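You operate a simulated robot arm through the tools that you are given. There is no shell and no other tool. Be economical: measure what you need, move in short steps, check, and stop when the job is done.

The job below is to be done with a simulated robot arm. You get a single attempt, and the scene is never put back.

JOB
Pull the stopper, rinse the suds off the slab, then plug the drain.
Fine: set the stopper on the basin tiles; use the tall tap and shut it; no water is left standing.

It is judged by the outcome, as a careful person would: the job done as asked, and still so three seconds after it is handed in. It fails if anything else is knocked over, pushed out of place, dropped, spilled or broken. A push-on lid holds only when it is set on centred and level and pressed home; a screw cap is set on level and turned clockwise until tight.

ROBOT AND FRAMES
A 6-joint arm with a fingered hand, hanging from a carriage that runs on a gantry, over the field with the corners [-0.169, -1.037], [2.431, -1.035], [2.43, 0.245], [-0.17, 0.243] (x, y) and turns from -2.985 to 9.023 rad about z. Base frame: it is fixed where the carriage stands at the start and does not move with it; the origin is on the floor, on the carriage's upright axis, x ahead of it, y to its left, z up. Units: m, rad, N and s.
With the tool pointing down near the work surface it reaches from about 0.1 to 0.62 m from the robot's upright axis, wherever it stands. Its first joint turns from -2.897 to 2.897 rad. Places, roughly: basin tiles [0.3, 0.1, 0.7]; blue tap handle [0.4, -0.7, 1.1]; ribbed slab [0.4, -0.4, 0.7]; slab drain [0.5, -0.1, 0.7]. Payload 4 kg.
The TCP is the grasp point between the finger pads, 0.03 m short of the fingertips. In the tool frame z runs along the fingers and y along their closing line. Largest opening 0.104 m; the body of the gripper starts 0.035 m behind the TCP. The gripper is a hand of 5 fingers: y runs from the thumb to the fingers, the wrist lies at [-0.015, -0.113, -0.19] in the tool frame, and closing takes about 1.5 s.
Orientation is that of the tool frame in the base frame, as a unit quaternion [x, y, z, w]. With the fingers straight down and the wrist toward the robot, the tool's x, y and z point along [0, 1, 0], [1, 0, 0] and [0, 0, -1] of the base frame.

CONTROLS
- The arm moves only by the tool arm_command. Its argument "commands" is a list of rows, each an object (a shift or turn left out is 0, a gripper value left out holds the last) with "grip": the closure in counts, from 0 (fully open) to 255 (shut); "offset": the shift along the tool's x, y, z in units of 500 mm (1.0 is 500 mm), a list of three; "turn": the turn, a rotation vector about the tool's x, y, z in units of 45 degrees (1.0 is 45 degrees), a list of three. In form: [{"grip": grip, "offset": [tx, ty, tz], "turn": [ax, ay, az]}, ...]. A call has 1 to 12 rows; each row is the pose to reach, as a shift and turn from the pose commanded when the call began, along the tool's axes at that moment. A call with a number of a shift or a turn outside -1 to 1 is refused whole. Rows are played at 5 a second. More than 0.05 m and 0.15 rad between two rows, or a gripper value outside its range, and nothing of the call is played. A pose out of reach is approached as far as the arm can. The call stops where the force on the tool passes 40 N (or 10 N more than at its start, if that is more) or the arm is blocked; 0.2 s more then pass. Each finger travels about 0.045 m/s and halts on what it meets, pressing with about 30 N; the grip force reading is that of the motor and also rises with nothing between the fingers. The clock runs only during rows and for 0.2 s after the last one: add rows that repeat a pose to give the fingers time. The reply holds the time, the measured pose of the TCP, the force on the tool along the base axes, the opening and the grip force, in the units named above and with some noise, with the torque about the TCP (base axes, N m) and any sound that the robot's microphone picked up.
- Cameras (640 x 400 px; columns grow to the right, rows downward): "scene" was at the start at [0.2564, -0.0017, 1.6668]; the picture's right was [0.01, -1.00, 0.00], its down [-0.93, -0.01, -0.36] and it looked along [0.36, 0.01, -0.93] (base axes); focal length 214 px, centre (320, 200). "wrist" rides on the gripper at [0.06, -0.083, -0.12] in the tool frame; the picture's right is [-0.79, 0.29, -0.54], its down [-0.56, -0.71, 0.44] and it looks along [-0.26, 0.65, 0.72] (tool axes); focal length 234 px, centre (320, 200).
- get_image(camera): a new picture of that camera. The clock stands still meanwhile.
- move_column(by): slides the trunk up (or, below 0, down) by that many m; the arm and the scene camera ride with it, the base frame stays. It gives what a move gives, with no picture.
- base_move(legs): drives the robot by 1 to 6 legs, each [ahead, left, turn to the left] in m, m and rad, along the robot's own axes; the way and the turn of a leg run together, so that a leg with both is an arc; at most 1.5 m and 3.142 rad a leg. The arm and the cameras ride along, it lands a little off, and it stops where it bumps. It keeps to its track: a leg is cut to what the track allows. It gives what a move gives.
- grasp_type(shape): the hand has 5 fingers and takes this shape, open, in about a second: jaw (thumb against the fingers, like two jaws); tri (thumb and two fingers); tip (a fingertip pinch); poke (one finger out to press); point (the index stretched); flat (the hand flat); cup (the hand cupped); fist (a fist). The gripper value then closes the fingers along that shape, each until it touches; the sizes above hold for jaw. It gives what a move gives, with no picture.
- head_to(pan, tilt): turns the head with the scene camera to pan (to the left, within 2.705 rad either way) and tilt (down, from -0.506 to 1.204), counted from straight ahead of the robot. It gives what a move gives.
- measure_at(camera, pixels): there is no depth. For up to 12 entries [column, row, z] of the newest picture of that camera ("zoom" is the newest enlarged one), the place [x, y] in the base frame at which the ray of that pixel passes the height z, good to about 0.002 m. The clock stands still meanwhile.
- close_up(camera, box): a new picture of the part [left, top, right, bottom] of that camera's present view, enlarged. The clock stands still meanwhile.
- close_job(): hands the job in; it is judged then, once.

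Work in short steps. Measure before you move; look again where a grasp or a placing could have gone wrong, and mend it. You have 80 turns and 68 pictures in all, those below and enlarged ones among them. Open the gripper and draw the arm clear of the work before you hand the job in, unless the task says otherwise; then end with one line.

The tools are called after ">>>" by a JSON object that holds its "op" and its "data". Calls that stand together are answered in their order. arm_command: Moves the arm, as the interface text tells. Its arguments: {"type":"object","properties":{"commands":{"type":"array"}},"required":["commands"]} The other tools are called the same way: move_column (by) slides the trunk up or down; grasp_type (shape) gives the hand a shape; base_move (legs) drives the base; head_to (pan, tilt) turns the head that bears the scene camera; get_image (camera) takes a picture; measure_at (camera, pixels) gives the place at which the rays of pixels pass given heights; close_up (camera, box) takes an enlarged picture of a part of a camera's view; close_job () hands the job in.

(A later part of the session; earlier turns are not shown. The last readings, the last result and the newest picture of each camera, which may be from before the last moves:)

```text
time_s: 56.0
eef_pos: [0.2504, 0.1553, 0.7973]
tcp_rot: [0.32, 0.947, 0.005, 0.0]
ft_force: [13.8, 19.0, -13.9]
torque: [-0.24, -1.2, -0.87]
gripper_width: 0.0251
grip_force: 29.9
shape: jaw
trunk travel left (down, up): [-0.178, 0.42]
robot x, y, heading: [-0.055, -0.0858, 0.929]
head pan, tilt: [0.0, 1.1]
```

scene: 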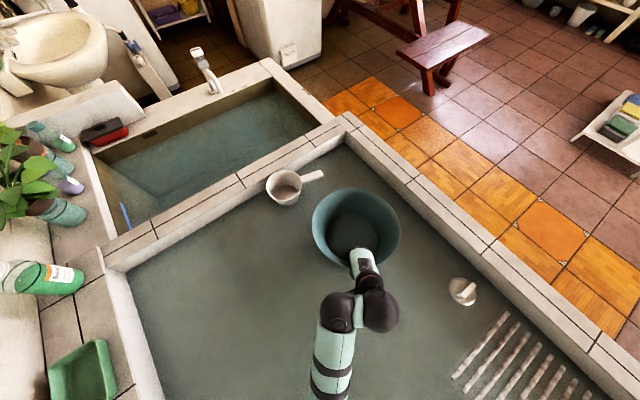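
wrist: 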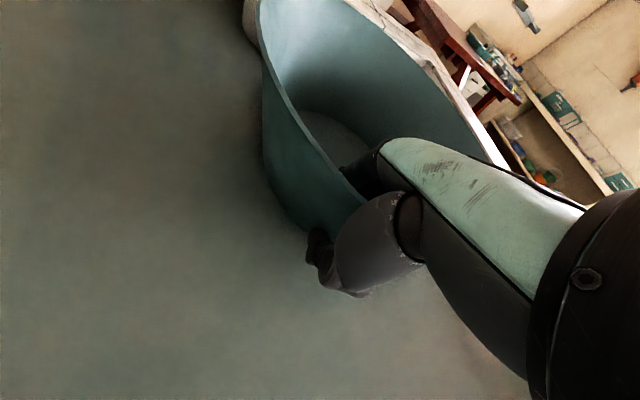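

Relative to the stopper the bowl still needs about (+0.02,-0.028). I go on in smaller steps.

>>> {"op": "arm_command", "data": {"commands": [{"offset": [-0.008, -0.0025, 0]}, {"offset": [-0.016, -0.005, 0]}, {"offset": [-0.024, -0.0075, 0]}, {"offset": [-0.032, -0.01, 0]}, {"offset": [-0.04, -0.0125, 0]}, {"offset": [-0.048, -0.015, 0]}, {"offset": [-0.056, -0.0175, 0]}, {"offset": [-0.066, -0.02, 0]}, {"offset": [-0.066, -0.02, 0]}]}}

```text
time_s: 56.3
eef_pos: [0.2506, 0.1531, 0.7989]
tcp_rot: [0.324, 0.946, 0.005, 0.0]
ft_force: [9.1, 15.1, -8.9]
torque: [-0.11, -0.84, -0.56]
gripper_width: 0.025
grip_force: 30.3
shape: jaw
trunk travel left (down, up): [-0.178, 0.42]
robot x, y, heading: [-0.0533, -0.0903, 0.93]
head pan, tilt: [0.0, 1.1]
stopped in row 1: the force on the tool passed its limit at 56 N (the readings are from after the stop); the commanded pose is now the measured one
```

Something resists; I release, let the bowl settle, and look.

>>> {"op": "arm_command", "data": {"commands": [{"grip": 150}, {"grip": 80}, {"grip": 0}, {"grip": 0}, {"grip": 0}, {"grip": 0}, {"grip": 0}, {"grip": 0}, {"grip": 0}, {"grip": 0}]}}

>>> {"op": "get_image", "data": {"camera": "wrist"}}

>>> {"op": "close_up", "data": {"camera": "scene", "box": [240, 140, 520, 315]}}

```text
time_s: 58.5
eef_pos: [0.2499, 0.1522, 0.7976]
tcp_rot: [0.325, 0.946, 0.004, 0.0]
ft_force: [15.4, 20.5, -21.3]
torque: [-2.0, -0.39, -1.74]
gripper_width: 0.1035
grip_force: 0.1
shape: jaw
trunk travel left (down, up): [-0.178, 0.42]
robot x, y, heading: [-0.0562, -0.0908, 0.933]
head pan, tilt: [0.0, 1.1]
```

```text
32 pictures are left
```

wrist: 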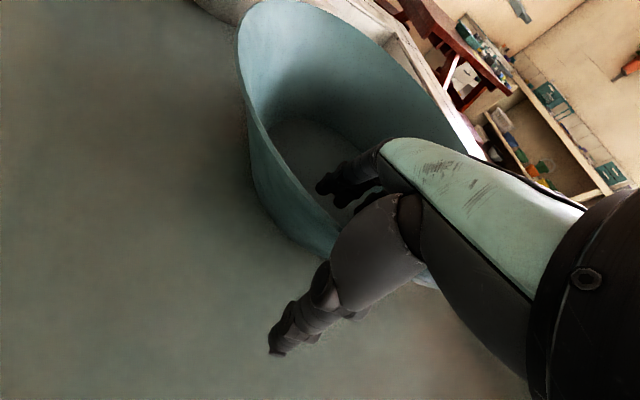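

```text
2.29 times, centred on (380, 228) of scene
```

zoom: 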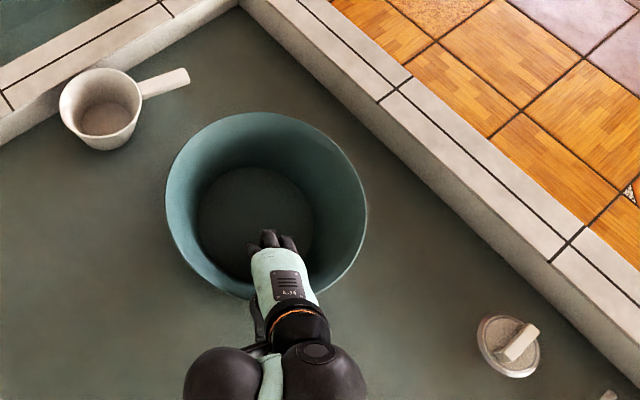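

The remaining force with open fingers points to the arm pressing on itself (too folded). I raise the trunk, back the carriage 0.12 along its heading, and extend the arm for a roomier posture.

>>> {"op": "move_column", "data": {"by": 0.15}}

>>> {"op": "base_move", "data": {"legs": [[-0.12, 0, 0]]}}

>>> {"op": "get_image", "data": {"camera": "scene"}}

```text
time_s: 60.2
eef_pos: [0.251, 0.1527, 0.9477]
tcp_rot: [0.323, 0.946, 0.005, 0.0]
ft_force: [15.4, 21.4, -22.1]
torque: [-2.04, -0.5, -1.83]
gripper_width: 0.1037
grip_force: 0.0
shape: jaw
trunk travel left (down, up): [-0.328, 0.27]
robot x, y, heading: [-0.0528, -0.0921, 0.932]
head pan, tilt: [0.0, 1.1]
```

```text
time_s: 61.5
eef_pos: [0.179, 0.056, 0.9476]
tcp_rot: [0.325, 0.946, 0.005, 0.0]
ft_force: [15.6, 21.2, -23.2]
torque: [-1.99, -0.41, -1.81]
gripper_width: 0.1037
grip_force: 0.0
shape: jaw
trunk travel left (down, up): [-0.328, 0.27]
robot x, y, heading: [-0.1284, -0.1825, 0.929]
head pan, tilt: [0.0, 1.1]
```

```text
30 pictures are left
```

scene: 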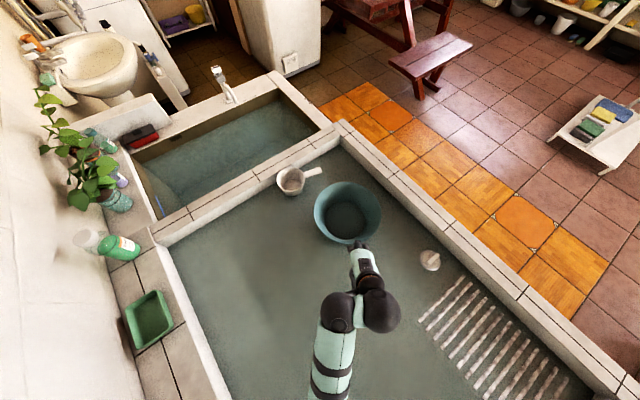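

>>> {"op": "measure_at", "data": {"camera": "scene", "pixels": [[345, 215, 0.7], [347, 211, 0.79], [314, 211, 0.79], [381, 211, 0.79], [430, 260, 0.71], [430, 260, 0.73], [291, 181, 0.75]]}}

>>> {"op": "close_up", "data": {"camera": "scene", "box": [280, 160, 472, 280]}}

```text
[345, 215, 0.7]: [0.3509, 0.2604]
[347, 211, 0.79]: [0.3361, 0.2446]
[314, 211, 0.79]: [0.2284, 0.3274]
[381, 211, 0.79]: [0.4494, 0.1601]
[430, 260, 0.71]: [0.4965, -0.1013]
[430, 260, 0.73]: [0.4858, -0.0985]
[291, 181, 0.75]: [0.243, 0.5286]
```

```text
3.33 times, centred on (376, 220) of scene
```

zoom: 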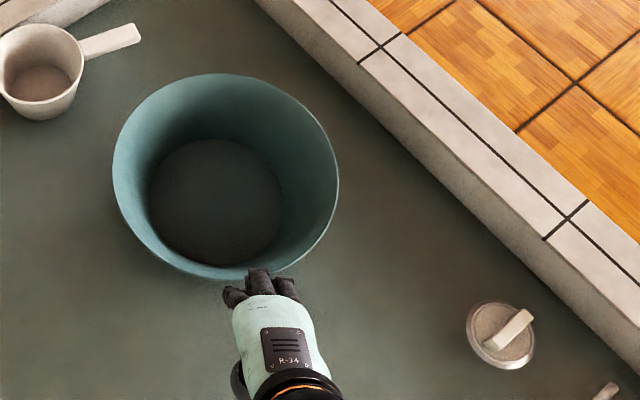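

The bowl rim centre now measures (0.336,0.245), within about 0.015 of its original (0.346,0.240); I accept that. Now I drive to about (0,-0.15) keeping the heading so the stopper is about 0.5 m out, over the empty basin.

>>> {"op": "base_move", "data": {"legs": [[0.103, -0.083, 0]]}}

>>> {"op": "arm_command", "data": {"commands": [{"offset": [-0.04, 0.06, -0.02]}, {"offset": [-0.08, 0.08, -0.04]}, {"offset": [-0.16, 0.08, -0.05], "turn": [0, 0, -0.1]}, {"offset": [-0.24, 0.06, -0.05], "turn": [0, 0, -0.25]}, {"offset": [-0.32, 0.03, -0.05], "turn": [0, 0, -0.4]}, {"offset": [-0.4, 0.0, -0.05], "turn": [0, 0, -0.55]}, {"offset": [-0.45, -0.04, -0.05], "turn": [0, 0, -0.7]}, {"offset": [-0.506, -0.108, -0.05], "turn": [0, 0, -0.82]}, {"offset": [-0.506, -0.108, -0.05], "turn": [0, 0, -0.82]}]}}

>>> {"op": "get_image", "data": {"camera": "wrist"}}

```text
time_s: 62.8
eef_pos: [0.3092, 0.0871, 0.9476]
tcp_rot: [0.325, 0.946, 0.005, 0.0]
ft_force: [13.0, 16.5, -18.3]
torque: [-1.56, -0.32, -1.37]
gripper_width: 0.1037
grip_force: 0.1
shape: jaw
trunk travel left (down, up): [-0.328, 0.27]
robot x, y, heading: [-0.0031, -0.1494, 0.925]
head pan, tilt: [0.0, 1.1]
```

```text
time_s: 63.0
eef_pos: [0.3203, 0.0881, 0.949]
tcp_rot: [0.33, 0.944, 0.003, 0.003]
ft_force: [12.9, 11.6, -13.2]
torque: [-0.98, 0.29, -0.81]
gripper_width: 0.1036
grip_force: 0.1
shape: jaw
trunk travel left (down, up): [-0.328, 0.27]
robot x, y, heading: [-0.0023, -0.153, 0.922]
head pan, tilt: [0.0, 1.1]
stopped in row 1: the force on the tool passed its limit at 69 N (the readings are from after the stop); the commanded pose is now the measured one
```

```text
28 pictures are left
```

wrist: 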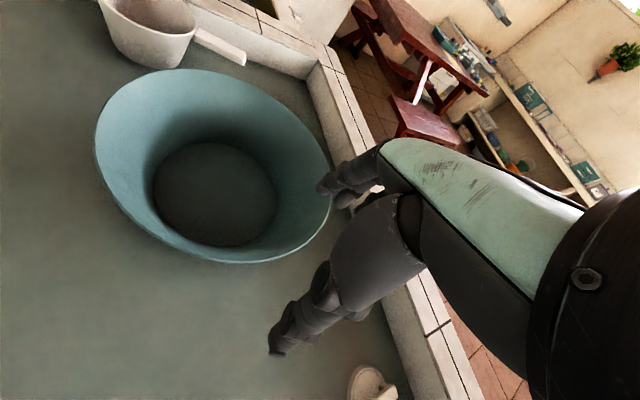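

Contact pushes the hand outward and down, so I move it that way to free it.

>>> {"op": "arm_command", "data": {"commands": [{"offset": [0, 0.02, 0.01]}, {"offset": [0, 0.04, 0.02]}, {"offset": [0, 0.08, 0.03]}, {"offset": [0, 0.12, 0.03]}, {"offset": [0, 0.12, 0.03]}]}}

```text
time_s: 63.3
eef_pos: [0.3203, 0.0898, 0.9499]
tcp_rot: [0.334, 0.943, 0.005, 0.001]
ft_force: [1.9, 1.8, -0.7]
torque: [-0.04, 0.07, 0.01]
gripper_width: 0.1035
grip_force: 0.1
shape: jaw
trunk travel left (down, up): [-0.328, 0.27]
robot x, y, heading: [0.0034, -0.1496, 0.928]
head pan, tilt: [0.0, 1.1]
stopped in row 1: the force on the tool passed its limit at 61 N (the readings are from after the stop); the commanded pose is now the measured one
```

Contact is freed (force ≈0). I carry on outward.

>>> {"op": "arm_command", "data": {"commands": [{"offset": [0, 0.02, 0]}, {"offset": [0, 0.04, 0]}, {"offset": [0, 0.08, 0]}, {"offset": [0, 0.12, 0]}, {"offset": [0, 0.16, 0]}]}}

```text
time_s: 64.5
eef_pos: [0.3691, 0.1487, 0.9606]
tcp_rot: [0.334, 0.943, 0.002, 0.001]
ft_force: [0.0, 0.7, -0.6]
torque: [0.03, -0.01, 0.05]
gripper_width: 0.1038
grip_force: 0.0
shape: jaw
out of reach, approached as far as the arm can: row 4, 5
trunk travel left (down, up): [-0.328, 0.27]
robot x, y, heading: [0.003, -0.1527, 0.93]
head pan, tilt: [0.0, 1.1]
```

Now I raise 0.06 and sweep to above the stopper while yawing the hand so its closing line runs along y.

>>> {"op": "arm_command", "data": {"commands": [{"offset": [0, 0, -0.06]}, {"offset": [0, 0, -0.12]}, {"offset": [-0.061, -0.032, -0.12], "turn": [0, 0, -0.108]}, {"offset": [-0.122, -0.064, -0.12], "turn": [0, 0, -0.217]}, {"offset": [-0.183, -0.096, -0.12], "turn": [0, 0, -0.325]}, {"offset": [-0.244, -0.128, -0.12], "turn": [0, 0, -0.433]}, {"offset": [-0.306, -0.161, -0.12], "turn": [0, 0, -0.542]}, {"offset": [-0.367, -0.193, -0.12], "turn": [0, 0, -0.65]}, {"offset": [-0.428, -0.225, -0.12], "turn": [0, 0, -0.759]}, {"offset": [-0.489, -0.257, -0.12], "turn": [0, 0, -0.867]}, {"offset": [-0.489, -0.257, -0.12], "turn": [0, 0, -0.867]}]}}

>>> {"op": "get_image", "data": {"camera": "wrist"}}

```text
time_s: 65.4
eef_pos: [0.3843, 0.1196, 1.0206]
tcp_rot: [0.315, 0.949, 0.008, -0.004]
ft_force: [22.8, 36.5, -6.0]
torque: [-4.65, 2.59, -2.98]
gripper_width: 0.1037
grip_force: 0.0
shape: jaw
trunk travel left (down, up): [-0.328, 0.27]
robot x, y, heading: [0.003, -0.1569, 0.923]
head pan, tilt: [0.0, 1.1]
stopped in row 4: the force on the tool passed its limit at 306 N (the readings are from after the stop); the commanded pose is now the measured one
```

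```text
27 pictures are left
```

wrist: 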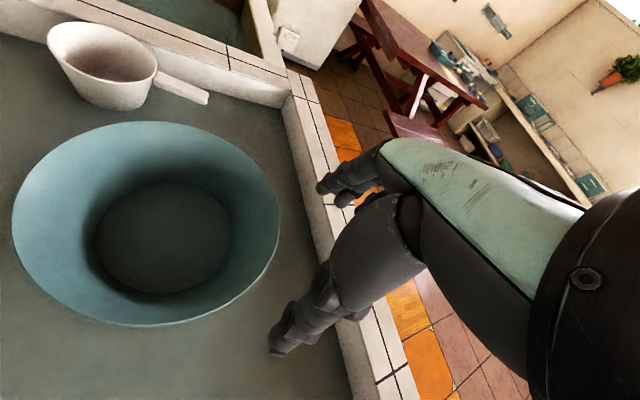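

The hand's camera post seems to strike the forearm when the hand yaws left relative to the arm. So I will use the opposite yaw. First I free it by turning the hand right and outward.

>>> {"op": "arm_command", "data": {"commands": [{"offset": [0, 0.02, 0], "turn": [0, 0, 0.1]}, {"offset": [0, 0.02, 0], "turn": [0, 0, 0.25]}, {"offset": [0, 0.02, -0.04], "turn": [0, 0, 0.4]}, {"offset": [0, 0.02, -0.08], "turn": [0, 0, 0.5]}]}}

```text
time_s: 66.4
eef_pos: [0.3914, 0.1276, 1.0604]
tcp_rot: [0.491, 0.871, 0.007, -0.006]
ft_force: [-0.1, -0.2, 0.4]
torque: [0.0, -0.04, 0.01]
gripper_width: 0.1038
grip_force: 0.2
shape: jaw
trunk travel left (down, up): [-0.328, 0.27]
robot x, y, heading: [0.0025, -0.1501, 0.924]
head pan, tilt: [0.0, 1.1]
```

Freed. I drive to about (0.03,0.05) and turn right 0.951, putting the hand over the stopper, then yaw the hand right by 45°.

>>> {"op": "base_move", "data": {"legs": [[0.176, 0.098, 0], [0, 0, -0.951]]}}

>>> {"op": "arm_command", "data": {"commands": [{"turn": [0, 0, 0.15]}, {"turn": [0, 0, 0.3]}, {"turn": [0, 0, 0.45]}, {"turn": [0, 0, 0.6]}, {"turn": [0, 0, 0.75]}, {"turn": [0, 0, 0.75]}]}}

```text
time_s: 70.4
eef_pos: [0.4868, -0.11, 1.0598]
tcp_rot: [0.838, 0.545, 0.009, -0.003]
ft_force: [-0.6, 0.4, -0.2]
torque: [-0.02, 0.01, -0.03]
gripper_width: 0.1039
grip_force: 0.1
shape: jaw
trunk travel left (down, up): [-0.328, 0.27]
robot x, y, heading: [0.0329, 0.0474, -0.035]
head pan, tilt: [0.0, 1.1]
```

```text
time_s: 71.8
eef_pos: [0.49, -0.1242, 1.0391]
tcp_rot: [0.96, 0.278, 0.01, -0.004]
ft_force: [-0.4, 0.0, 0.6]
torque: [0.01, 0.03, -0.01]
gripper_width: 0.1038
grip_force: 0.1
shape: jaw
out of reach, approached as far as the arm can: row 5, 6
trunk travel left (down, up): [-0.328, 0.27]
robot x, y, heading: [0.0357, 0.0463, -0.037]
head pan, tilt: [0.0, 1.1]
```

The yawed wrist is at the limit of reach; I bring the carriage closer, to (0.12,-0.03), then shift the hand back above the stopper.

>>> {"op": "base_move", "data": {"legs": [[0.088, -0.073, 0]]}}

>>> {"op": "arm_command", "data": {"commands": [{"offset": [0, 0, -0.05]}, {"offset": [-0.02, -0.07, -0.08]}, {"offset": [-0.036, -0.14, -0.08]}, {"offset": [-0.048, -0.21, -0.08]}, {"offset": [-0.055, -0.25, -0.08]}, {"offset": [-0.055, -0.25, -0.08], "turn": [0, 0, 0.15]}, {"offset": [-0.055, -0.25, -0.08], "turn": [0, 0, 0.3]}, {"offset": [-0.055, -0.25, -0.08], "turn": [0, 0, 0.45]}, {"offset": [-0.055, -0.25, -0.08], "turn": [0, 0, 0.6]}, {"offset": [-0.055, -0.25, -0.08], "turn": [0, 0, 0.71]}, {"offset": [-0.055, -0.25, -0.08], "turn": [0, 0, 0.71]}]}}

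>>> {"op": "get_image", "data": {"camera": "wrist"}}

```text
time_s: 73.1
eef_pos: [0.5747, -0.1997, 1.0393]
tcp_rot: [0.96, 0.28, 0.011, -0.005]
ft_force: [0.9, 0.6, 0.3]
torque: [0.0, 0.01, -0.02]
gripper_width: 0.104
grip_force: 0.1
shape: jaw
trunk travel left (down, up): [-0.328, 0.27]
robot x, y, heading: [0.1207, -0.0292, -0.037]
head pan, tilt: [0.0, 1.1]
```

```text
time_s: 75.5
eef_pos: [0.4364, -0.2307, 0.943]
tcp_rot: [0.998, 0.037, 0.045, -0.029]
ft_force: [-0.7, 0.3, -0.6]
torque: [0.01, 0.03, -0.01]
gripper_width: 0.1039
grip_force: 0.0
shape: jaw
out of reach, approached as far as the arm can: row 1, 2, 3, 4, 5, 6, 7, 8, 9, 10, 11
trunk travel left (down, up): [-0.328, 0.27]
robot x, y, heading: [0.1214, -0.0306, -0.032]
head pan, tilt: [0.0, 1.1]
```

```text
26 pictures are left
```

wrist: 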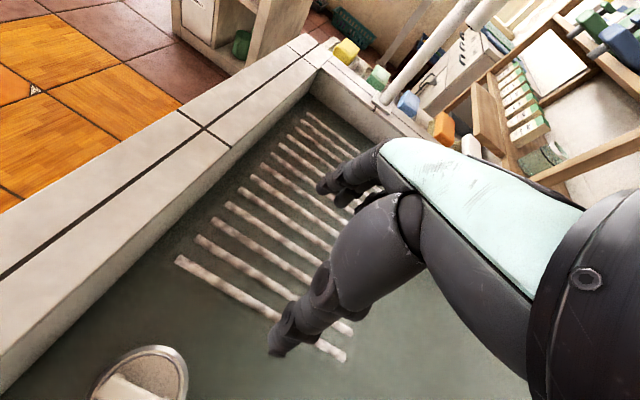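

The hand's yaw relative to the arm seems limited to about -50°. A stance at about (0.12,0.115) makes yaw ≈ -80° comfortable, still clear of the bowl. I raise a little, drive there, level the hand and look.

>>> {"op": "arm_command", "data": {"commands": [{"offset": [0, 0, -0.06], "turn": [-0.03, -0.05, -0.06]}, {"offset": [0, 0, -0.12], "turn": [-0.069, -0.117, -0.133]}, {"offset": [0, 0, -0.16], "turn": [-0.069, -0.117, -0.133]}]}}

>>> {"op": "base_move", "data": {"legs": [[-0.006, 0.146, 0]]}}

>>> {"op": "get_image", "data": {"camera": "wrist"}}

```text
time_s: 76.3
eef_pos: [0.4076, -0.2619, 0.9854]
tcp_rot: [0.996, 0.094, 0.008, 0.002]
ft_force: [-0.2, -0.4, -0.8]
torque: [0.02, 0.01, 0.02]
gripper_width: 0.1037
grip_force: 0.2
shape: jaw
out of reach, approached as far as the arm can: row 1, 2, 3
trunk travel left (down, up): [-0.328, 0.27]
robot x, y, heading: [0.1162, -0.0276, -0.034]
head pan, tilt: [0.0, 1.1]
```

```text
time_s: 77.6
eef_pos: [0.4072, -0.1133, 0.9844]
tcp_rot: [0.996, 0.092, 0.009, 0.002]
ft_force: [-0.3, -0.1, -0.6]
torque: [0.0, 0.0, -0.01]
gripper_width: 0.1039
grip_force: 0.1
shape: jaw
trunk travel left (down, up): [-0.328, 0.27]
robot x, y, heading: [0.1171, 0.1186, -0.035]
head pan, tilt: [0.0, 1.1]
```

```text
25 pictures are left
```

wrist: 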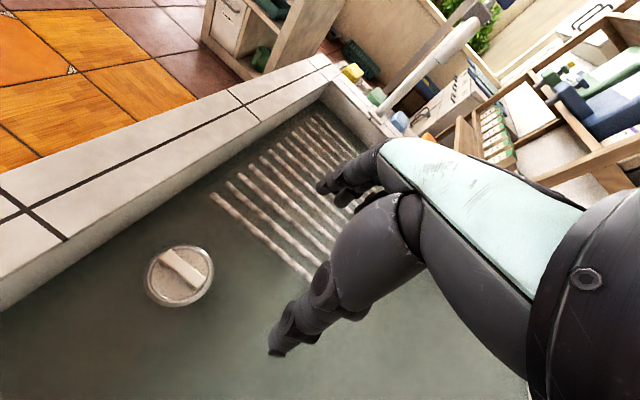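

Level now at yaw -79°, stopper at wrist (180,275). I shift the hand +0.069 in x with slight yaw relief.

>>> {"op": "arm_command", "data": {"commands": [{"offset": [0.04, 0.003, 0], "turn": [0, 0, -0.04]}, {"offset": [0.09, 0.006, 0], "turn": [0, 0, -0.08]}, {"offset": [0.139, 0.009, 0], "turn": [0, 0, -0.12]}, {"offset": [0.139, 0.009, 0], "turn": [0, 0, -0.12]}]}}

>>> {"op": "move_column", "data": {"by": -0.13}}

>>> {"op": "get_image", "data": {"camera": "wrist"}}

```text
time_s: 78.6
eef_pos: [0.4772, -0.106, 0.9849]
tcp_rot: [0.99, 0.142, 0.01, 0.001]
ft_force: [-0.4, 0.0, 0.4]
torque: [-0.01, 0.0, -0.01]
gripper_width: 0.104
grip_force: 0.1
shape: jaw
trunk travel left (down, up): [-0.328, 0.27]
robot x, y, heading: [0.1187, 0.12, -0.032]
head pan, tilt: [0.0, 1.1]
```

```text
time_s: 80.2
eef_pos: [0.477, -0.1054, 0.856]
tcp_rot: [0.99, 0.142, 0.01, 0.002]
ft_force: [0.1, 0.8, -0.3]
torque: [0.01, -0.03, -0.05]
gripper_width: 0.1035
grip_force: 0.2
shape: jaw
trunk travel left (down, up): [-0.198, 0.4]
robot x, y, heading: [0.1175, 0.1195, -0.032]
head pan, tilt: [0.0, 1.1]
```

```text
24 pictures are left
```

wrist: 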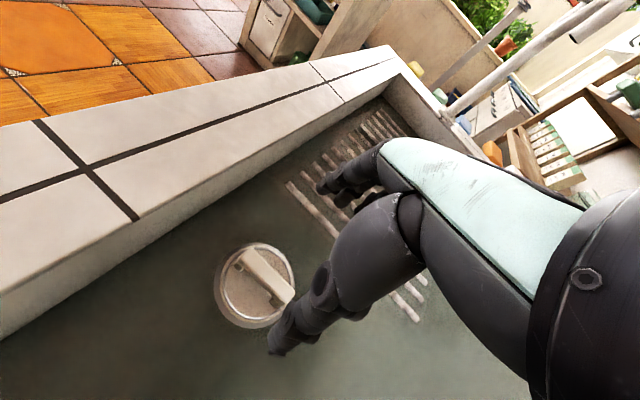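

By projection, the point 0.105 m below the TCP coincides with the bar centre (267,275), so the hand is right over it, bar top ≈0.75. I lower the trunk 0.075 and look.

>>> {"op": "move_column", "data": {"by": -0.075}}

>>> {"op": "get_image", "data": {"camera": "wrist"}}

```text
time_s: 81.3
eef_pos: [0.4762, -0.1062, 0.7789]
tcp_rot: [0.99, 0.142, 0.01, 0.002]
ft_force: [-0.2, -0.2, 0.5]
torque: [0.0, 0.01, -0.01]
gripper_width: 0.1036
grip_force: 0.0
shape: jaw
trunk travel left (down, up): [-0.123, 0.475]
robot x, y, heading: [0.117, 0.121, -0.034]
head pan, tilt: [0.0, 1.1]
```

```text
23 pictures are left
```

wrist: 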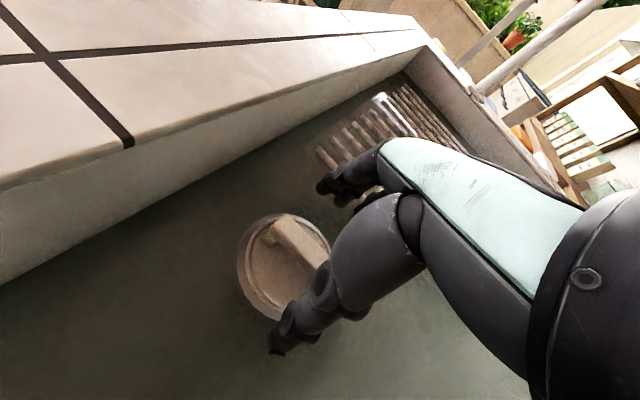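

Bar is at about (298,246), close to the line below the TCP. I descend 0.022 more, with a 3 mm shift, and close.

>>> {"op": "arm_command", "data": {"commands": [{"offset": [0, 0.006, 0.02]}, {"offset": [0, 0.006, 0.044]}, {"offset": [0, 0.006, 0.044]}]}}

>>> {"op": "arm_command", "data": {"commands": [{"grip": 100}, {"grip": 200}, {"grip": 240}, {"grip": 240}, {"grip": 240}, {"grip": 240}, {"grip": 240}, {"grip": 240}, {"grip": 240}, {"grip": 240}]}}

>>> {"op": "get_image", "data": {"camera": "wrist"}}

```text
time_s: 82.0
eef_pos: [0.4792, -0.1129, 0.7675]
tcp_rot: [0.99, 0.139, 0.015, 0.009]
ft_force: [-5.6, 3.8, 22.0]
torque: [-1.02, 0.07, -0.27]
gripper_width: 0.1022
grip_force: 0.2
shape: jaw
trunk travel left (down, up): [-0.123, 0.475]
robot x, y, heading: [0.1175, 0.1182, -0.034]
head pan, tilt: [0.0, 1.1]
stopped in row 3: the force on the tool passed its limit at 48 N (the readings are from after the stop); the commanded pose is now the measured one
```

```text
time_s: 82.6
eef_pos: [0.4816, -0.1092, 0.77]
tcp_rot: [0.99, 0.141, 0.019, 0.01]
ft_force: [-7.2, 18.5, 31.5]
torque: [1.82, 0.48, 0.02]
gripper_width: 0.0619
grip_force: 29.8
shape: jaw
trunk travel left (down, up): [-0.123, 0.475]
robot x, y, heading: [0.1177, 0.1171, -0.036]
head pan, tilt: [0.0, 1.1]
stopped in row 3: the force on the tool passed its limit at 46 N (the readings are from after the stop); the commanded pose is now the measured one
```

```text
22 pictures are left
```

wrist: 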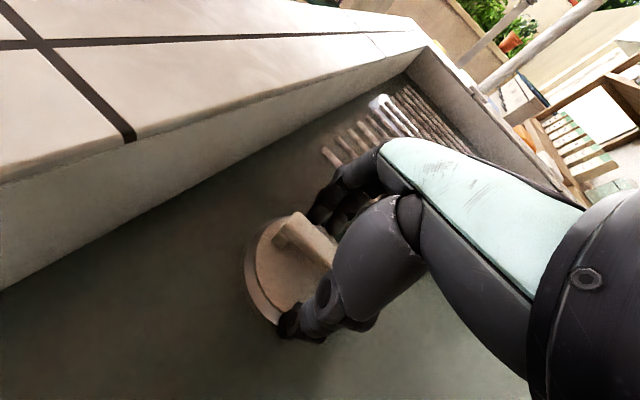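

Fingertips reached the floor (z≈0.737) and caught the flange edge at 0.062. I open, rise to TCP ≈0.79 and close on the bar itself.

>>> {"op": "arm_command", "data": {"commands": [{"grip": 100}, {"grip": 0}, {"grip": 0}, {"grip": 0}, {"offset": [0, 0, -0.02], "grip": 0}, {"offset": [0, 0, -0.036], "grip": 0}, {"offset": [0, 0, -0.036], "grip": 0}]}}

>>> {"op": "get_image", "data": {"camera": "wrist"}}

```text
time_s: 84.2
eef_pos: [0.4803, -0.1122, 0.7849]
tcp_rot: [0.99, 0.141, 0.015, 0.01]
ft_force: [0.8, 0.4, -0.5]
torque: [0.01, -0.01, 0.02]
gripper_width: 0.1037
grip_force: 0.0
shape: jaw
trunk travel left (down, up): [-0.123, 0.475]
robot x, y, heading: [0.1179, 0.1185, -0.038]
head pan, tilt: [0.0, 1.1]
```

```text
21 pictures are left
```

wrist: 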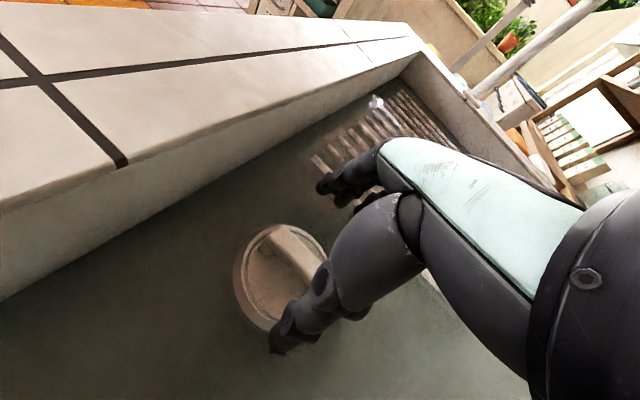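

I lower 5 mm and close on the bar.

>>> {"op": "arm_command", "data": {"commands": [{"offset": [0, 0, 0.01], "grip": 0}, {"offset": [0, 0, 0.01], "grip": 100}, {"offset": [0, 0, 0.01], "grip": 200}, {"offset": [0, 0, 0.01], "grip": 240}, {"offset": [0, 0, 0.01]}, {"offset": [0, 0, 0.01]}, {"offset": [0, 0, 0.01]}, {"offset": [0, 0, 0.01]}, {"offset": [0, 0, 0.01]}, {"offset": [0, 0, 0.01]}]}}

>>> {"op": "get_image", "data": {"camera": "wrist"}}

```text
time_s: 86.4
eef_pos: [0.4803, -0.1096, 0.781]
tcp_rot: [0.99, 0.14, 0.015, 0.009]
ft_force: [-3.0, 10.7, 5.6]
torque: [0.3, 0.06, -0.04]
gripper_width: 0.0079
grip_force: 0.0
shape: jaw
trunk travel left (down, up): [-0.123, 0.475]
robot x, y, heading: [0.1188, 0.121, -0.037]
head pan, tilt: [0.0, 1.1]
```

```text
20 pictures are left
```

wrist: 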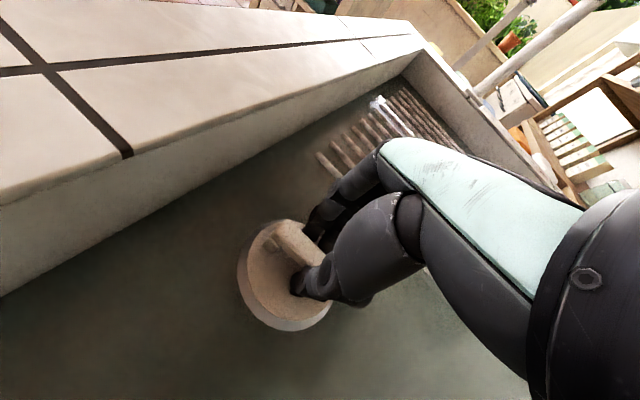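

The thumb is against the bar (opening 0.008). I press to 255 and lift 0.03.

>>> {"op": "arm_command", "data": {"commands": [{"grip": 255}, {"grip": 255}, {"grip": 255}, {"offset": [0, 0, -0.015]}, {"offset": [0, 0, -0.03]}, {"offset": [0, 0, -0.045]}, {"offset": [0, 0, -0.06]}, {"offset": [0, 0, -0.08]}, {"offset": [0, 0, -0.1]}, {"offset": [0, 0, -0.1]}]}}

>>> {"op": "get_image", "data": {"camera": "wrist"}}

```text
time_s: 88.6
eef_pos: [0.4733, -0.1247, 0.8064]
tcp_rot: [0.99, 0.142, 0.019, 0.009]
ft_force: [-1.0, -0.1, -0.6]
torque: [-0.02, 0.03, 0.01]
gripper_width: 0.0103
grip_force: 30.0
shape: jaw
out of reach, approached as far as the arm can: row 5, 6, 7, 8, 9, 10
trunk travel left (down, up): [-0.123, 0.475]
robot x, y, heading: [0.117, 0.1185, -0.033]
head pan, tilt: [0.0, 1.1]
```

```text
19 pictures are left
```

wrist: 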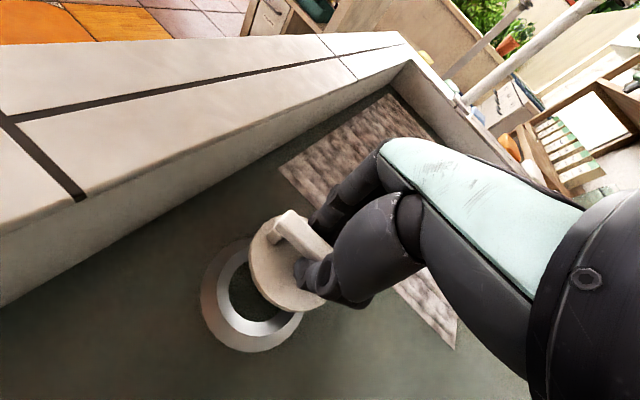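

The stopper is out and held; the drain ring is open. I raise the trunk 0.06, carry it by the carriage to about (0.34,-0.035), and lower it onto the tiles.

>>> {"op": "move_column", "data": {"by": 0.06}}

>>> {"op": "base_move", "data": {"legs": [[-0.136, 0.085, 0]]}}

>>> {"op": "move_column", "data": {"by": -0.04}}

>>> {"op": "get_image", "data": {"camera": "wrist"}}

```text
time_s: 89.6
eef_pos: [0.4739, -0.1245, 0.8682]
tcp_rot: [0.99, 0.143, 0.019, 0.009]
ft_force: [-0.1, 0.6, -1.1]
torque: [-0.01, -0.02, 0.0]
gripper_width: 0.01
grip_force: 29.7
shape: jaw
trunk travel left (down, up): [-0.183, 0.415]
robot x, y, heading: [0.1169, 0.1205, -0.035]
head pan, tilt: [0.0, 1.1]
```

```text
time_s: 91.0
eef_pos: [0.3425, -0.0354, 0.8674]
tcp_rot: [0.99, 0.14, 0.017, 0.009]
ft_force: [-0.4, 0.3, 0.0]
torque: [0.01, 0.0, 0.03]
gripper_width: 0.0102
grip_force: 30.2
shape: jaw
trunk travel left (down, up): [-0.183, 0.415]
robot x, y, heading: [-0.0125, 0.2068, -0.037]
head pan, tilt: [0.0, 1.1]
```

```text
time_s: 91.9
eef_pos: [0.3433, -0.0355, 0.8275]
tcp_rot: [0.99, 0.14, 0.019, 0.009]
ft_force: [-0.1, 0.1, -1.0]
torque: [-0.01, 0.01, 0.0]
gripper_width: 0.0102
grip_force: 29.7
shape: jaw
trunk travel left (down, up): [-0.143, 0.455]
robot x, y, heading: [-0.0142, 0.2082, -0.037]
head pan, tilt: [0.0, 1.1]
```

```text
18 pictures are left
```

wrist: 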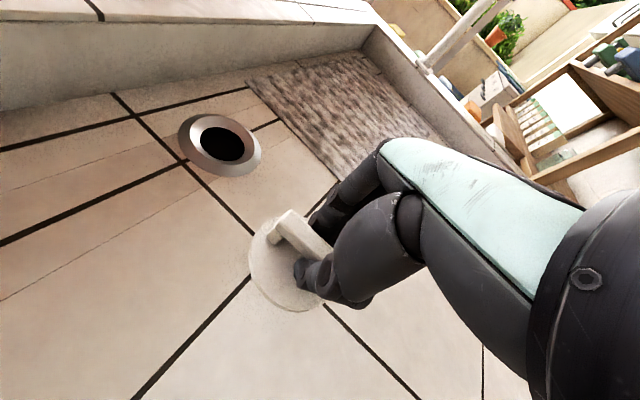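

The basin has drained: tiles are visible. I lower the stopper onto the tiles in small steps until contact.

>>> {"op": "arm_command", "data": {"commands": [{"offset": [0, 0, 0.012]}, {"offset": [0, 0, 0.024]}, {"offset": [0, 0, 0.036]}, {"offset": [0, 0, 0.048]}, {"offset": [0, 0, 0.06]}, {"offset": [0, 0, 0.072]}, {"offset": [0, 0, 0.084]}, {"offset": [0, 0, 0.096]}, {"offset": [0, 0, 0.108]}]}}

```text
time_s: 93.7
eef_pos: [0.3467, -0.0381, 0.7852]
tcp_rot: [0.99, 0.139, 0.023, 0.013]
ft_force: [-3.1, 2.9, 12.9]
torque: [0.31, 0.06, 0.04]
gripper_width: 0.0117
grip_force: 29.5
shape: jaw
trunk travel left (down, up): [-0.143, 0.455]
robot x, y, heading: [-0.0112, 0.2112, -0.035]
head pan, tilt: [0.0, 1.1]
stopped in row 9: the force on the tool passed its limit at 49 N (the readings are from after the stop); the commanded pose is now the measured one
```

Contact. I release and rise slowly.

>>> {"op": "arm_command", "data": {"commands": [{"grip": 180}, {"grip": 100}, {"grip": 0}, {"grip": 0}, {"grip": 0}, {"grip": 0}, {"grip": 0}, {"offset": [0, 0, -0.04]}, {"offset": [0, 0, -0.08]}, {"offset": [0, 0, -0.08]}]}}

>>> {"op": "move_column", "data": {"by": 0.12}}

>>> {"op": "get_image", "data": {"camera": "wrist"}}

```text
time_s: 95.9
eef_pos: [0.3442, -0.0356, 0.8252]
tcp_rot: [0.99, 0.141, 0.021, 0.013]
ft_force: [0.0, 0.3, 0.1]
torque: [-0.01, 0.03, 0.01]
gripper_width: 0.1035
grip_force: 0.0
shape: jaw
trunk travel left (down, up): [-0.143, 0.455]
robot x, y, heading: [-0.0112, 0.2074, -0.036]
head pan, tilt: [0.0, 1.1]
```

```text
time_s: 97.4
eef_pos: [0.3451, -0.0361, 0.9456]
tcp_rot: [0.99, 0.14, 0.023, 0.013]
ft_force: [0.1, 0.5, 0.7]
torque: [-0.01, 0.01, -0.01]
gripper_width: 0.1037
grip_force: 0.0
shape: jaw
trunk travel left (down, up): [-0.263, 0.335]
robot x, y, heading: [-0.0141, 0.2091, -0.035]
head pan, tilt: [0.0, 1.1]
```

```text
17 pictures are left
```

wrist: 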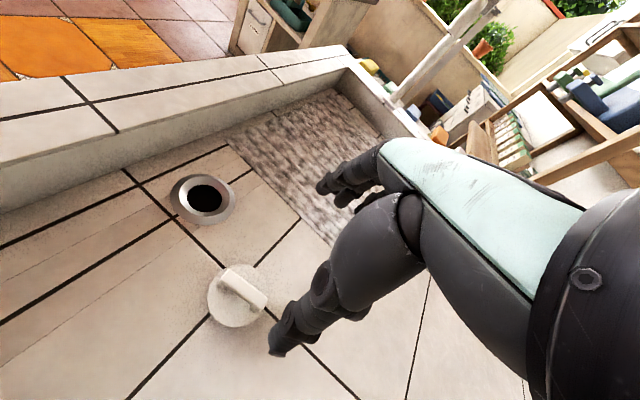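

The stopper rests upright on the tiles. Next the tap: I raise the trunk fully and drive to about (0.106,-0.40), so that the hand is over the tap handle.

>>> {"op": "move_column", "data": {"by": 0.33}}

>>> {"op": "base_move", "data": {"legs": [[0.141, -0.604, 0], [0, 0, -0.19]]}}

>>> {"op": "get_image", "data": {"camera": "wrist"}}

```text
time_s: 100.6
eef_pos: [0.3446, -0.0367, 1.274]
tcp_rot: [0.99, 0.141, 0.022, 0.013]
ft_force: [-0.3, -0.4, 0.0]
torque: [0.0, 0.02, 0.01]
gripper_width: 0.1038
grip_force: 0.1
shape: jaw
trunk travel left (down, up): [-0.593, 0.005]
robot x, y, heading: [-0.0126, 0.2137, -0.037]
head pan, tilt: [0.0, 1.1]
```

```text
time_s: 104.9
eef_pos: [0.4256, -0.7097, 1.2746]
tcp_rot: [0.998, 0.054, 0.02, 0.014]
ft_force: [0.1, -0.4, -0.5]
torque: [0.04, -0.03, 0.02]
gripper_width: 0.1034
grip_force: 0.1
shape: jaw
trunk travel left (down, up): [-0.593, 0.005]
robot x, y, heading: [0.1144, -0.4041, -0.209]
head pan, tilt: [0.0, 1.1]
```

```text
16 pictures are left
```

wrist: 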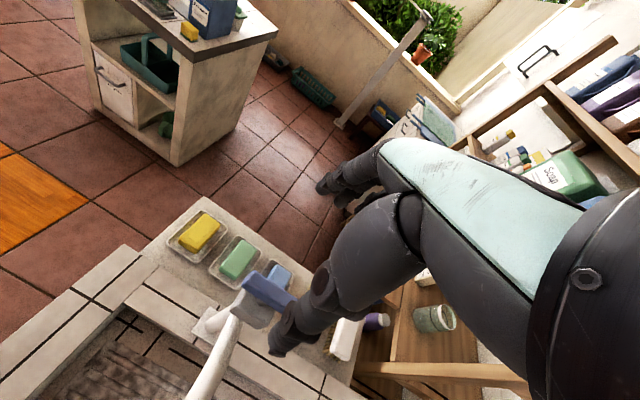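

The handle bar is at (268,292), nearly below. I measure its ends and correct.

>>> {"op": "measure_at", "data": {"camera": "wrist", "pixels": [[268, 292, 1.14], [268, 292, 1.16], [248, 282, 1.15], [289, 302, 1.15]]}}

>>> {"op": "close_up", "data": {"camera": "wrist", "box": [180, 240, 340, 340]}}

```text
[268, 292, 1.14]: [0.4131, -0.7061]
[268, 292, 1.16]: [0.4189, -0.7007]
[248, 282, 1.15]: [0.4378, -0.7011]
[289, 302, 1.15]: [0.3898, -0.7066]
```

```text
4.00 times, centred on (260, 290) of wrist
```

zoom: 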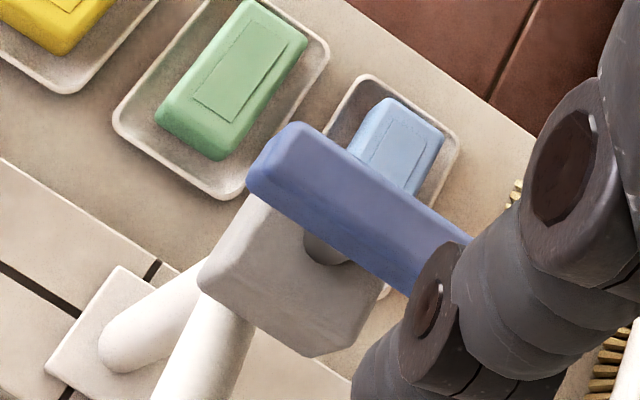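

Bar centre ≈(0.411,-0.706), z≈1.143. I level and yaw the hand and centre it, then lower the trunk 0.09 and look.

>>> {"op": "arm_command", "data": {"commands": [{"offset": [-0.014, -0.005, 0], "turn": [0.02, -0.025, 0.07]}, {"offset": [-0.028, -0.011, 0], "turn": [0.039, -0.049, 0.138]}, {"offset": [-0.028, -0.011, 0], "turn": [0.039, -0.049, 0.138]}]}}

>>> {"op": "move_column", "data": {"by": -0.075}}

>>> {"op": "get_image", "data": {"camera": "wrist"}}

```text
time_s: 105.7
eef_pos: [0.3991, -0.7237, 1.2525]
tcp_rot: [1.0, 0.005, 0.007, -0.001]
ft_force: [-0.7, 0.2, 0.0]
torque: [0.03, 0.01, 0.01]
gripper_width: 0.1036
grip_force: 0.1
shape: jaw
out of reach, approached as far as the arm can: row 1, 2, 3
trunk travel left (down, up): [-0.593, 0.005]
robot x, y, heading: [0.1159, -0.4038, -0.207]
head pan, tilt: [0.0, 1.1]
```

```text
time_s: 106.8
eef_pos: [0.3992, -0.7235, 1.1786]
tcp_rot: [1.0, 0.005, 0.009, -0.002]
ft_force: [0.4, 0.3, -0.5]
torque: [0.04, 0.02, -0.01]
gripper_width: 0.1038
grip_force: 0.1
shape: jaw
trunk travel left (down, up): [-0.518, 0.08]
robot x, y, heading: [0.1159, -0.4031, -0.211]
head pan, tilt: [0.0, 1.1]
```

```text
14 pictures are left
```

wrist: 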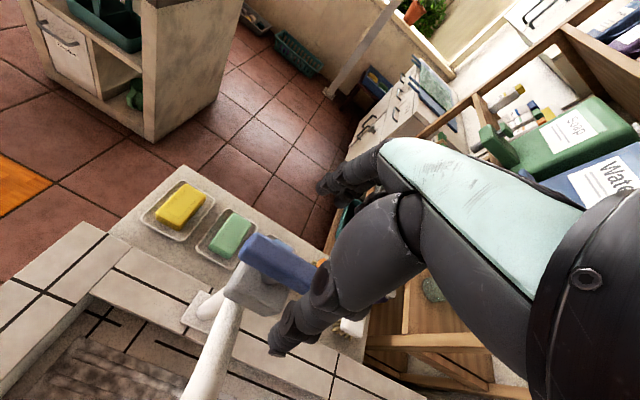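

The yaw limit made it drift to (0.399,-0.7235); I correct with a small carriage step, lower to 1.155 and close on the bar.

>>> {"op": "base_move", "data": {"legs": [[0.008, 0.019, 0]]}}

>>> {"op": "move_column", "data": {"by": -0.022}}

>>> {"op": "close_up", "data": {"camera": "wrist", "box": [200, 180, 400, 380]}}

```text
time_s: 107.6
eef_pos: [0.4114, -0.7064, 1.1781]
tcp_rot: [1.0, 0.005, 0.007, -0.001]
ft_force: [-0.6, 0.1, 0.2]
torque: [-0.02, 0.01, -0.01]
gripper_width: 0.1037
grip_force: 0.1
shape: jaw
trunk travel left (down, up): [-0.518, 0.08]
robot x, y, heading: [0.1242, -0.3857, -0.208]
head pan, tilt: [0.0, 1.1]
```

```text
time_s: 108.3
eef_pos: [0.4124, -0.7066, 1.1557]
tcp_rot: [1.0, 0.006, 0.008, -0.002]
ft_force: [-0.7, -0.9, 0.8]
torque: [0.01, 0.03, 0.0]
gripper_width: 0.1036
grip_force: 0.1
shape: jaw
trunk travel left (down, up): [-0.496, 0.102]
robot x, y, heading: [0.1246, -0.3851, -0.212]
head pan, tilt: [0.0, 1.1]
```

```text
2.00 times, centred on (300, 280) of wrist
```

zoom: 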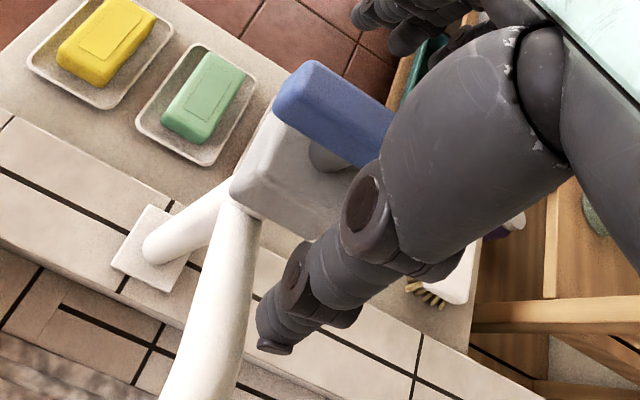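

The bar lies between thumb and fingers. I close.

>>> {"op": "arm_command", "data": {"commands": [{"grip": 100}, {"grip": 200}, {"grip": 255}, {"grip": 255}, {"grip": 255}, {"grip": 255}, {"grip": 255}, {"grip": 255}]}}

>>> {"op": "close_up", "data": {"camera": "wrist", "box": [200, 180, 400, 380]}}

```text
time_s: 110.1
eef_pos: [0.4123, -0.7071, 1.1547]
tcp_rot: [1.0, 0.005, 0.008, -0.002]
ft_force: [0.4, 1.1, -2.5]
torque: [0.01, -0.02, 0.08]
gripper_width: 0.0122
grip_force: 29.6
shape: jaw
trunk travel left (down, up): [-0.496, 0.102]
robot x, y, heading: [0.1263, -0.3891, -0.214]
head pan, tilt: [0.0, 1.1]
```

```text
2.00 times, centred on (300, 280) of wrist
```

zoom: 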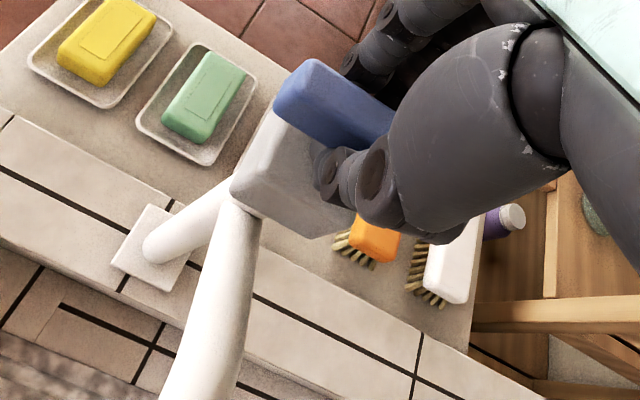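

Gripped at 0.012. I turn counter-clockwise (seen from above) by 27° and feel for torque and sound.

>>> {"op": "arm_command", "data": {"commands": [{"turn": [0, 0, -0.1]}, {"turn": [0, 0, -0.2]}, {"turn": [0, 0, -0.3]}, {"turn": [0, 0, -0.4]}, {"turn": [0, 0, -0.5]}, {"turn": [0, 0, -0.6]}, {"turn": [0, 0, -0.6]}]}}

>>> {"op": "get_image", "data": {"camera": "wrist"}}

```text
time_s: 111.7
eef_pos: [0.4116, -0.7054, 1.1551]
tcp_rot: [0.971, 0.239, 0.007, 0.001]
ft_force: [-0.5, 0.9, -0.8]
torque: [0.1, 0.04, -0.03]
gripper_width: 0.012
grip_force: 29.9
shape: jaw
trunk travel left (down, up): [-0.496, 0.102]
robot x, y, heading: [0.1275, -0.3899, -0.214]
head pan, tilt: [0.0, 1.1]
```

```text
11 pictures are left
```

wrist: 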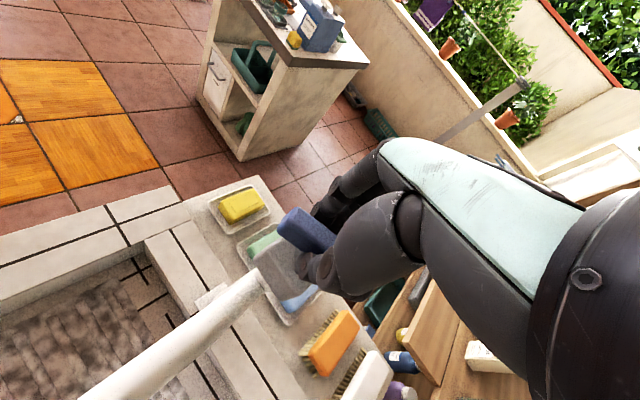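

The handle turns with the hand; no water sound reported yet. I continue another ~26°.

>>> {"op": "arm_command", "data": {"commands": [{"turn": [0, 0, -0.1]}, {"turn": [0, 0, -0.2]}, {"turn": [0, 0, -0.3]}, {"turn": [0, 0, -0.4]}, {"turn": [0, 0, -0.5]}, {"turn": [0, 0, -0.58]}, {"turn": [0, 0, -0.58]}, {"turn": [0, 0, -0.58]}, {"turn": [0, 0, -0.58]}]}}

>>> {"op": "head_to", "data": {"pan": -0.3, "tilt": 1.0}}

>>> {"op": "get_image", "data": {"camera": "scene"}}

```text
time_s: 113.7
eef_pos: [0.4101, -0.7059, 1.1567]
tcp_rot: [0.892, 0.452, 0.007, 0.002]
ft_force: [1.2, -0.1, -10.1]
torque: [-0.01, -0.03, 0.0]
gripper_width: 0.0115
grip_force: 30.0
shape: jaw
trunk travel left (down, up): [-0.496, 0.102]
robot x, y, heading: [0.1287, -0.3889, -0.213]
head pan, tilt: [0.0, 1.1]
```

```text
time_s: 114.5
eef_pos: [0.4103, -0.7058, 1.1557]
tcp_rot: [0.892, 0.452, 0.008, 0.002]
ft_force: [2.2, -1.5, -9.1]
torque: [0.02, -0.02, -0.03]
gripper_width: 0.0117
grip_force: 29.6
shape: jaw
trunk travel left (down, up): [-0.496, 0.102]
robot x, y, heading: [0.1238, -0.3909, -0.214]
head pan, tilt: [-0.3, 1.0]
```

```text
10 pictures are left
```

scene: 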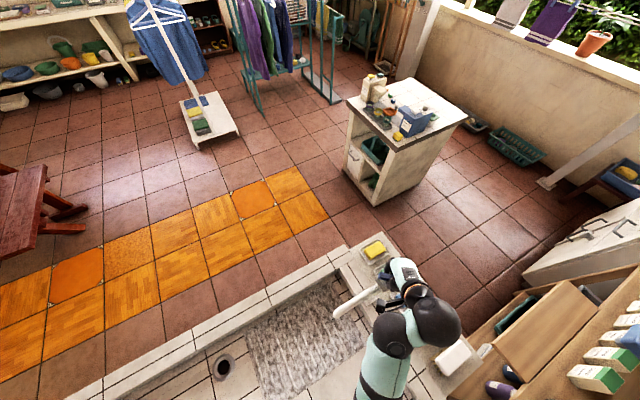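

I enlarge the spout region to see if water runs.

>>> {"op": "close_up", "data": {"camera": "scene", "box": [210, 240, 450, 390]}}

```text
2.67 times, centred on (330, 315) of scene
```

zoom: 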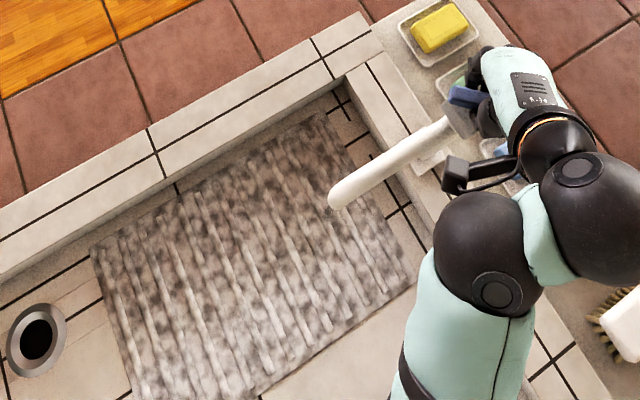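

No water at 53°. The bar turns freely with the hand but the hand is at its yaw limit; I open, shift the hand along the bar 0.025 m, and push the near end with the thumb to turn the bar further counter-clockwise.

>>> {"op": "arm_command", "data": {"commands": [{"grip": 150}, {"grip": 50}, {"grip": 0}, {"grip": 0}, {"grip": 0}, {"grip": 0}, {"grip": 0}, {"grip": 0, "turn": [0, 0, 0.1]}, {"offset": [-0.025, 0, 0], "turn": [0, 0, 0.15]}, {"offset": [-0.048, 0.0, 0], "turn": [0, 0, 0.15]}, {"offset": [-0.048, 0.03, 0], "turn": [0, 0, 0.15]}, {"offset": [-0.048, 0.06, 0], "turn": [0, 0, 0.15]}]}}

>>> {"op": "arm_command", "data": {"commands": [{"offset": [0, 0.01, 0]}, {"offset": [0, 0.02, 0]}, {"offset": [0, 0.03, 0]}, {"offset": [0, 0.04, 0]}, {"offset": [0, 0.05, 0]}, {"offset": [0, 0.06, 0]}, {"offset": [0, 0.07, 0]}, {"offset": [0, 0.08, 0]}]}}

>>> {"op": "get_image", "data": {"camera": "scene"}}

```text
time_s: 117.1
eef_pos: [0.4204, -0.7419, 1.1563]
tcp_rot: [0.917, 0.398, 0.008, 0.001]
ft_force: [-0.1, 0.8, -0.6]
torque: [0.01, -0.01, -0.01]
gripper_width: 0.1039
grip_force: 0.1
shape: jaw
trunk travel left (down, up): [-0.496, 0.102]
robot x, y, heading: [0.1278, -0.3905, -0.214]
head pan, tilt: [-0.3, 1.0]
```

```text
time_s: 118.9
eef_pos: [0.4481, -0.7703, 1.1557]
tcp_rot: [0.917, 0.398, 0.008, 0.003]
ft_force: [-15.1, 7.4, 14.1]
torque: [0.64, 0.71, 0.31]
gripper_width: 0.1041
grip_force: 0.1
shape: jaw
trunk travel left (down, up): [-0.496, 0.102]
robot x, y, heading: [0.1275, -0.3885, -0.211]
head pan, tilt: [-0.3, 1.0]
```

```text
8 pictures are left
```

scene: 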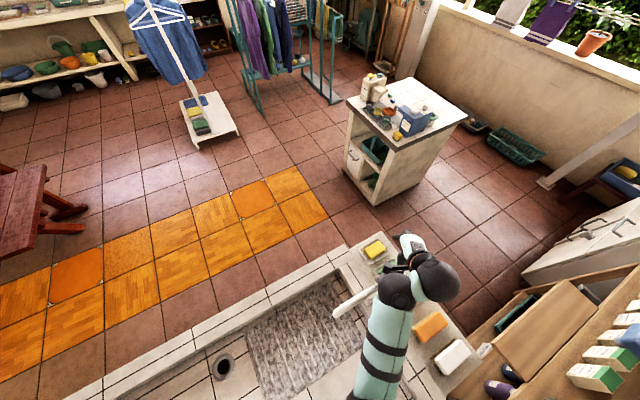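

The thumb meets resistance (~17 N). I look with the wrist camera at the bar and spout.

>>> {"op": "get_image", "data": {"camera": "wrist"}}

```text
7 pictures are left
```

wrist: 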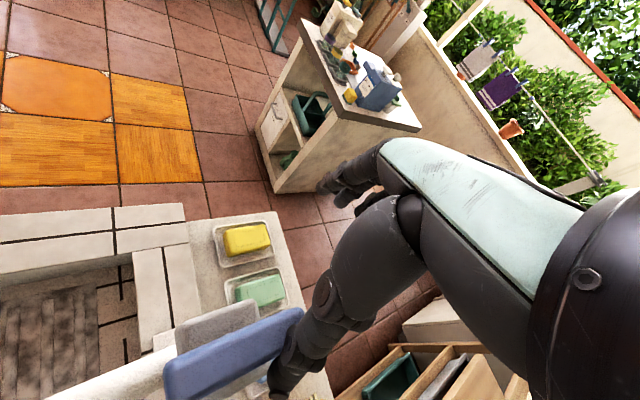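

>>> {"op": "measure_at", "data": {"camera": "wrist", "pixels": [[168, 365, 1.15], [298, 312, 1.15], [175, 392, 1.13], [240, 340, 1.15]]}}

>>> {"op": "arm_command", "data": {"commands": [{"offset": [0, 0.008, 0]}, {"offset": [0, 0.016, 0]}, {"offset": [0, 0.024, 0]}, {"offset": [0, 0.032, 0]}, {"offset": [0, 0.032, 0]}, {"offset": [0, 0.032, 0]}, {"offset": [0, 0.032, 0]}]}}

```text
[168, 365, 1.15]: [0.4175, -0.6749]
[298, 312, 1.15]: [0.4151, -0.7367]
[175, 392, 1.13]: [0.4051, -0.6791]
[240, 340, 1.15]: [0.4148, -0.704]
```

```text
time_s: 119.6
eef_pos: [0.4519, -0.7744, 1.1539]
tcp_rot: [0.918, 0.397, 0.008, 0.001]
ft_force: [-24.4, 15.6, 16.7]
torque: [0.7, 0.77, 0.33]
gripper_width: 0.104
grip_force: 0.1
shape: jaw
trunk travel left (down, up): [-0.496, 0.102]
robot x, y, heading: [0.1299, -0.388, -0.214]
head pan, tilt: [-0.3, 1.0]
stopped in row 3: the force on the tool passed its limit at 44 N (the readings are from after the stop); the commanded pose is now the measured one
```

The bar now lies along y (90°) against a stop: fully turned. I check for water at the spout outlet.

>>> {"op": "close_up", "data": {"camera": "scene", "box": [210, 270, 386, 380]}}

```text
3.64 times, centred on (298, 325) of scene
```

zoom: 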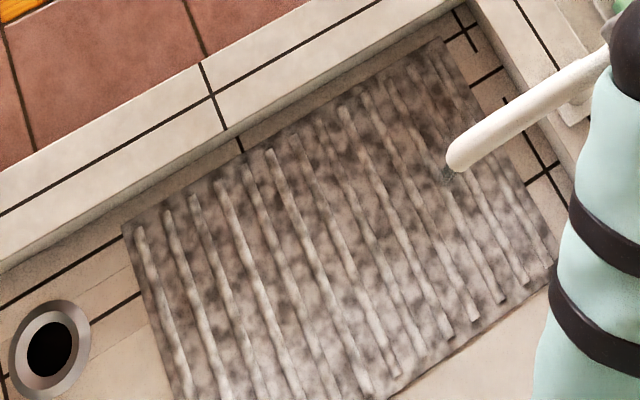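

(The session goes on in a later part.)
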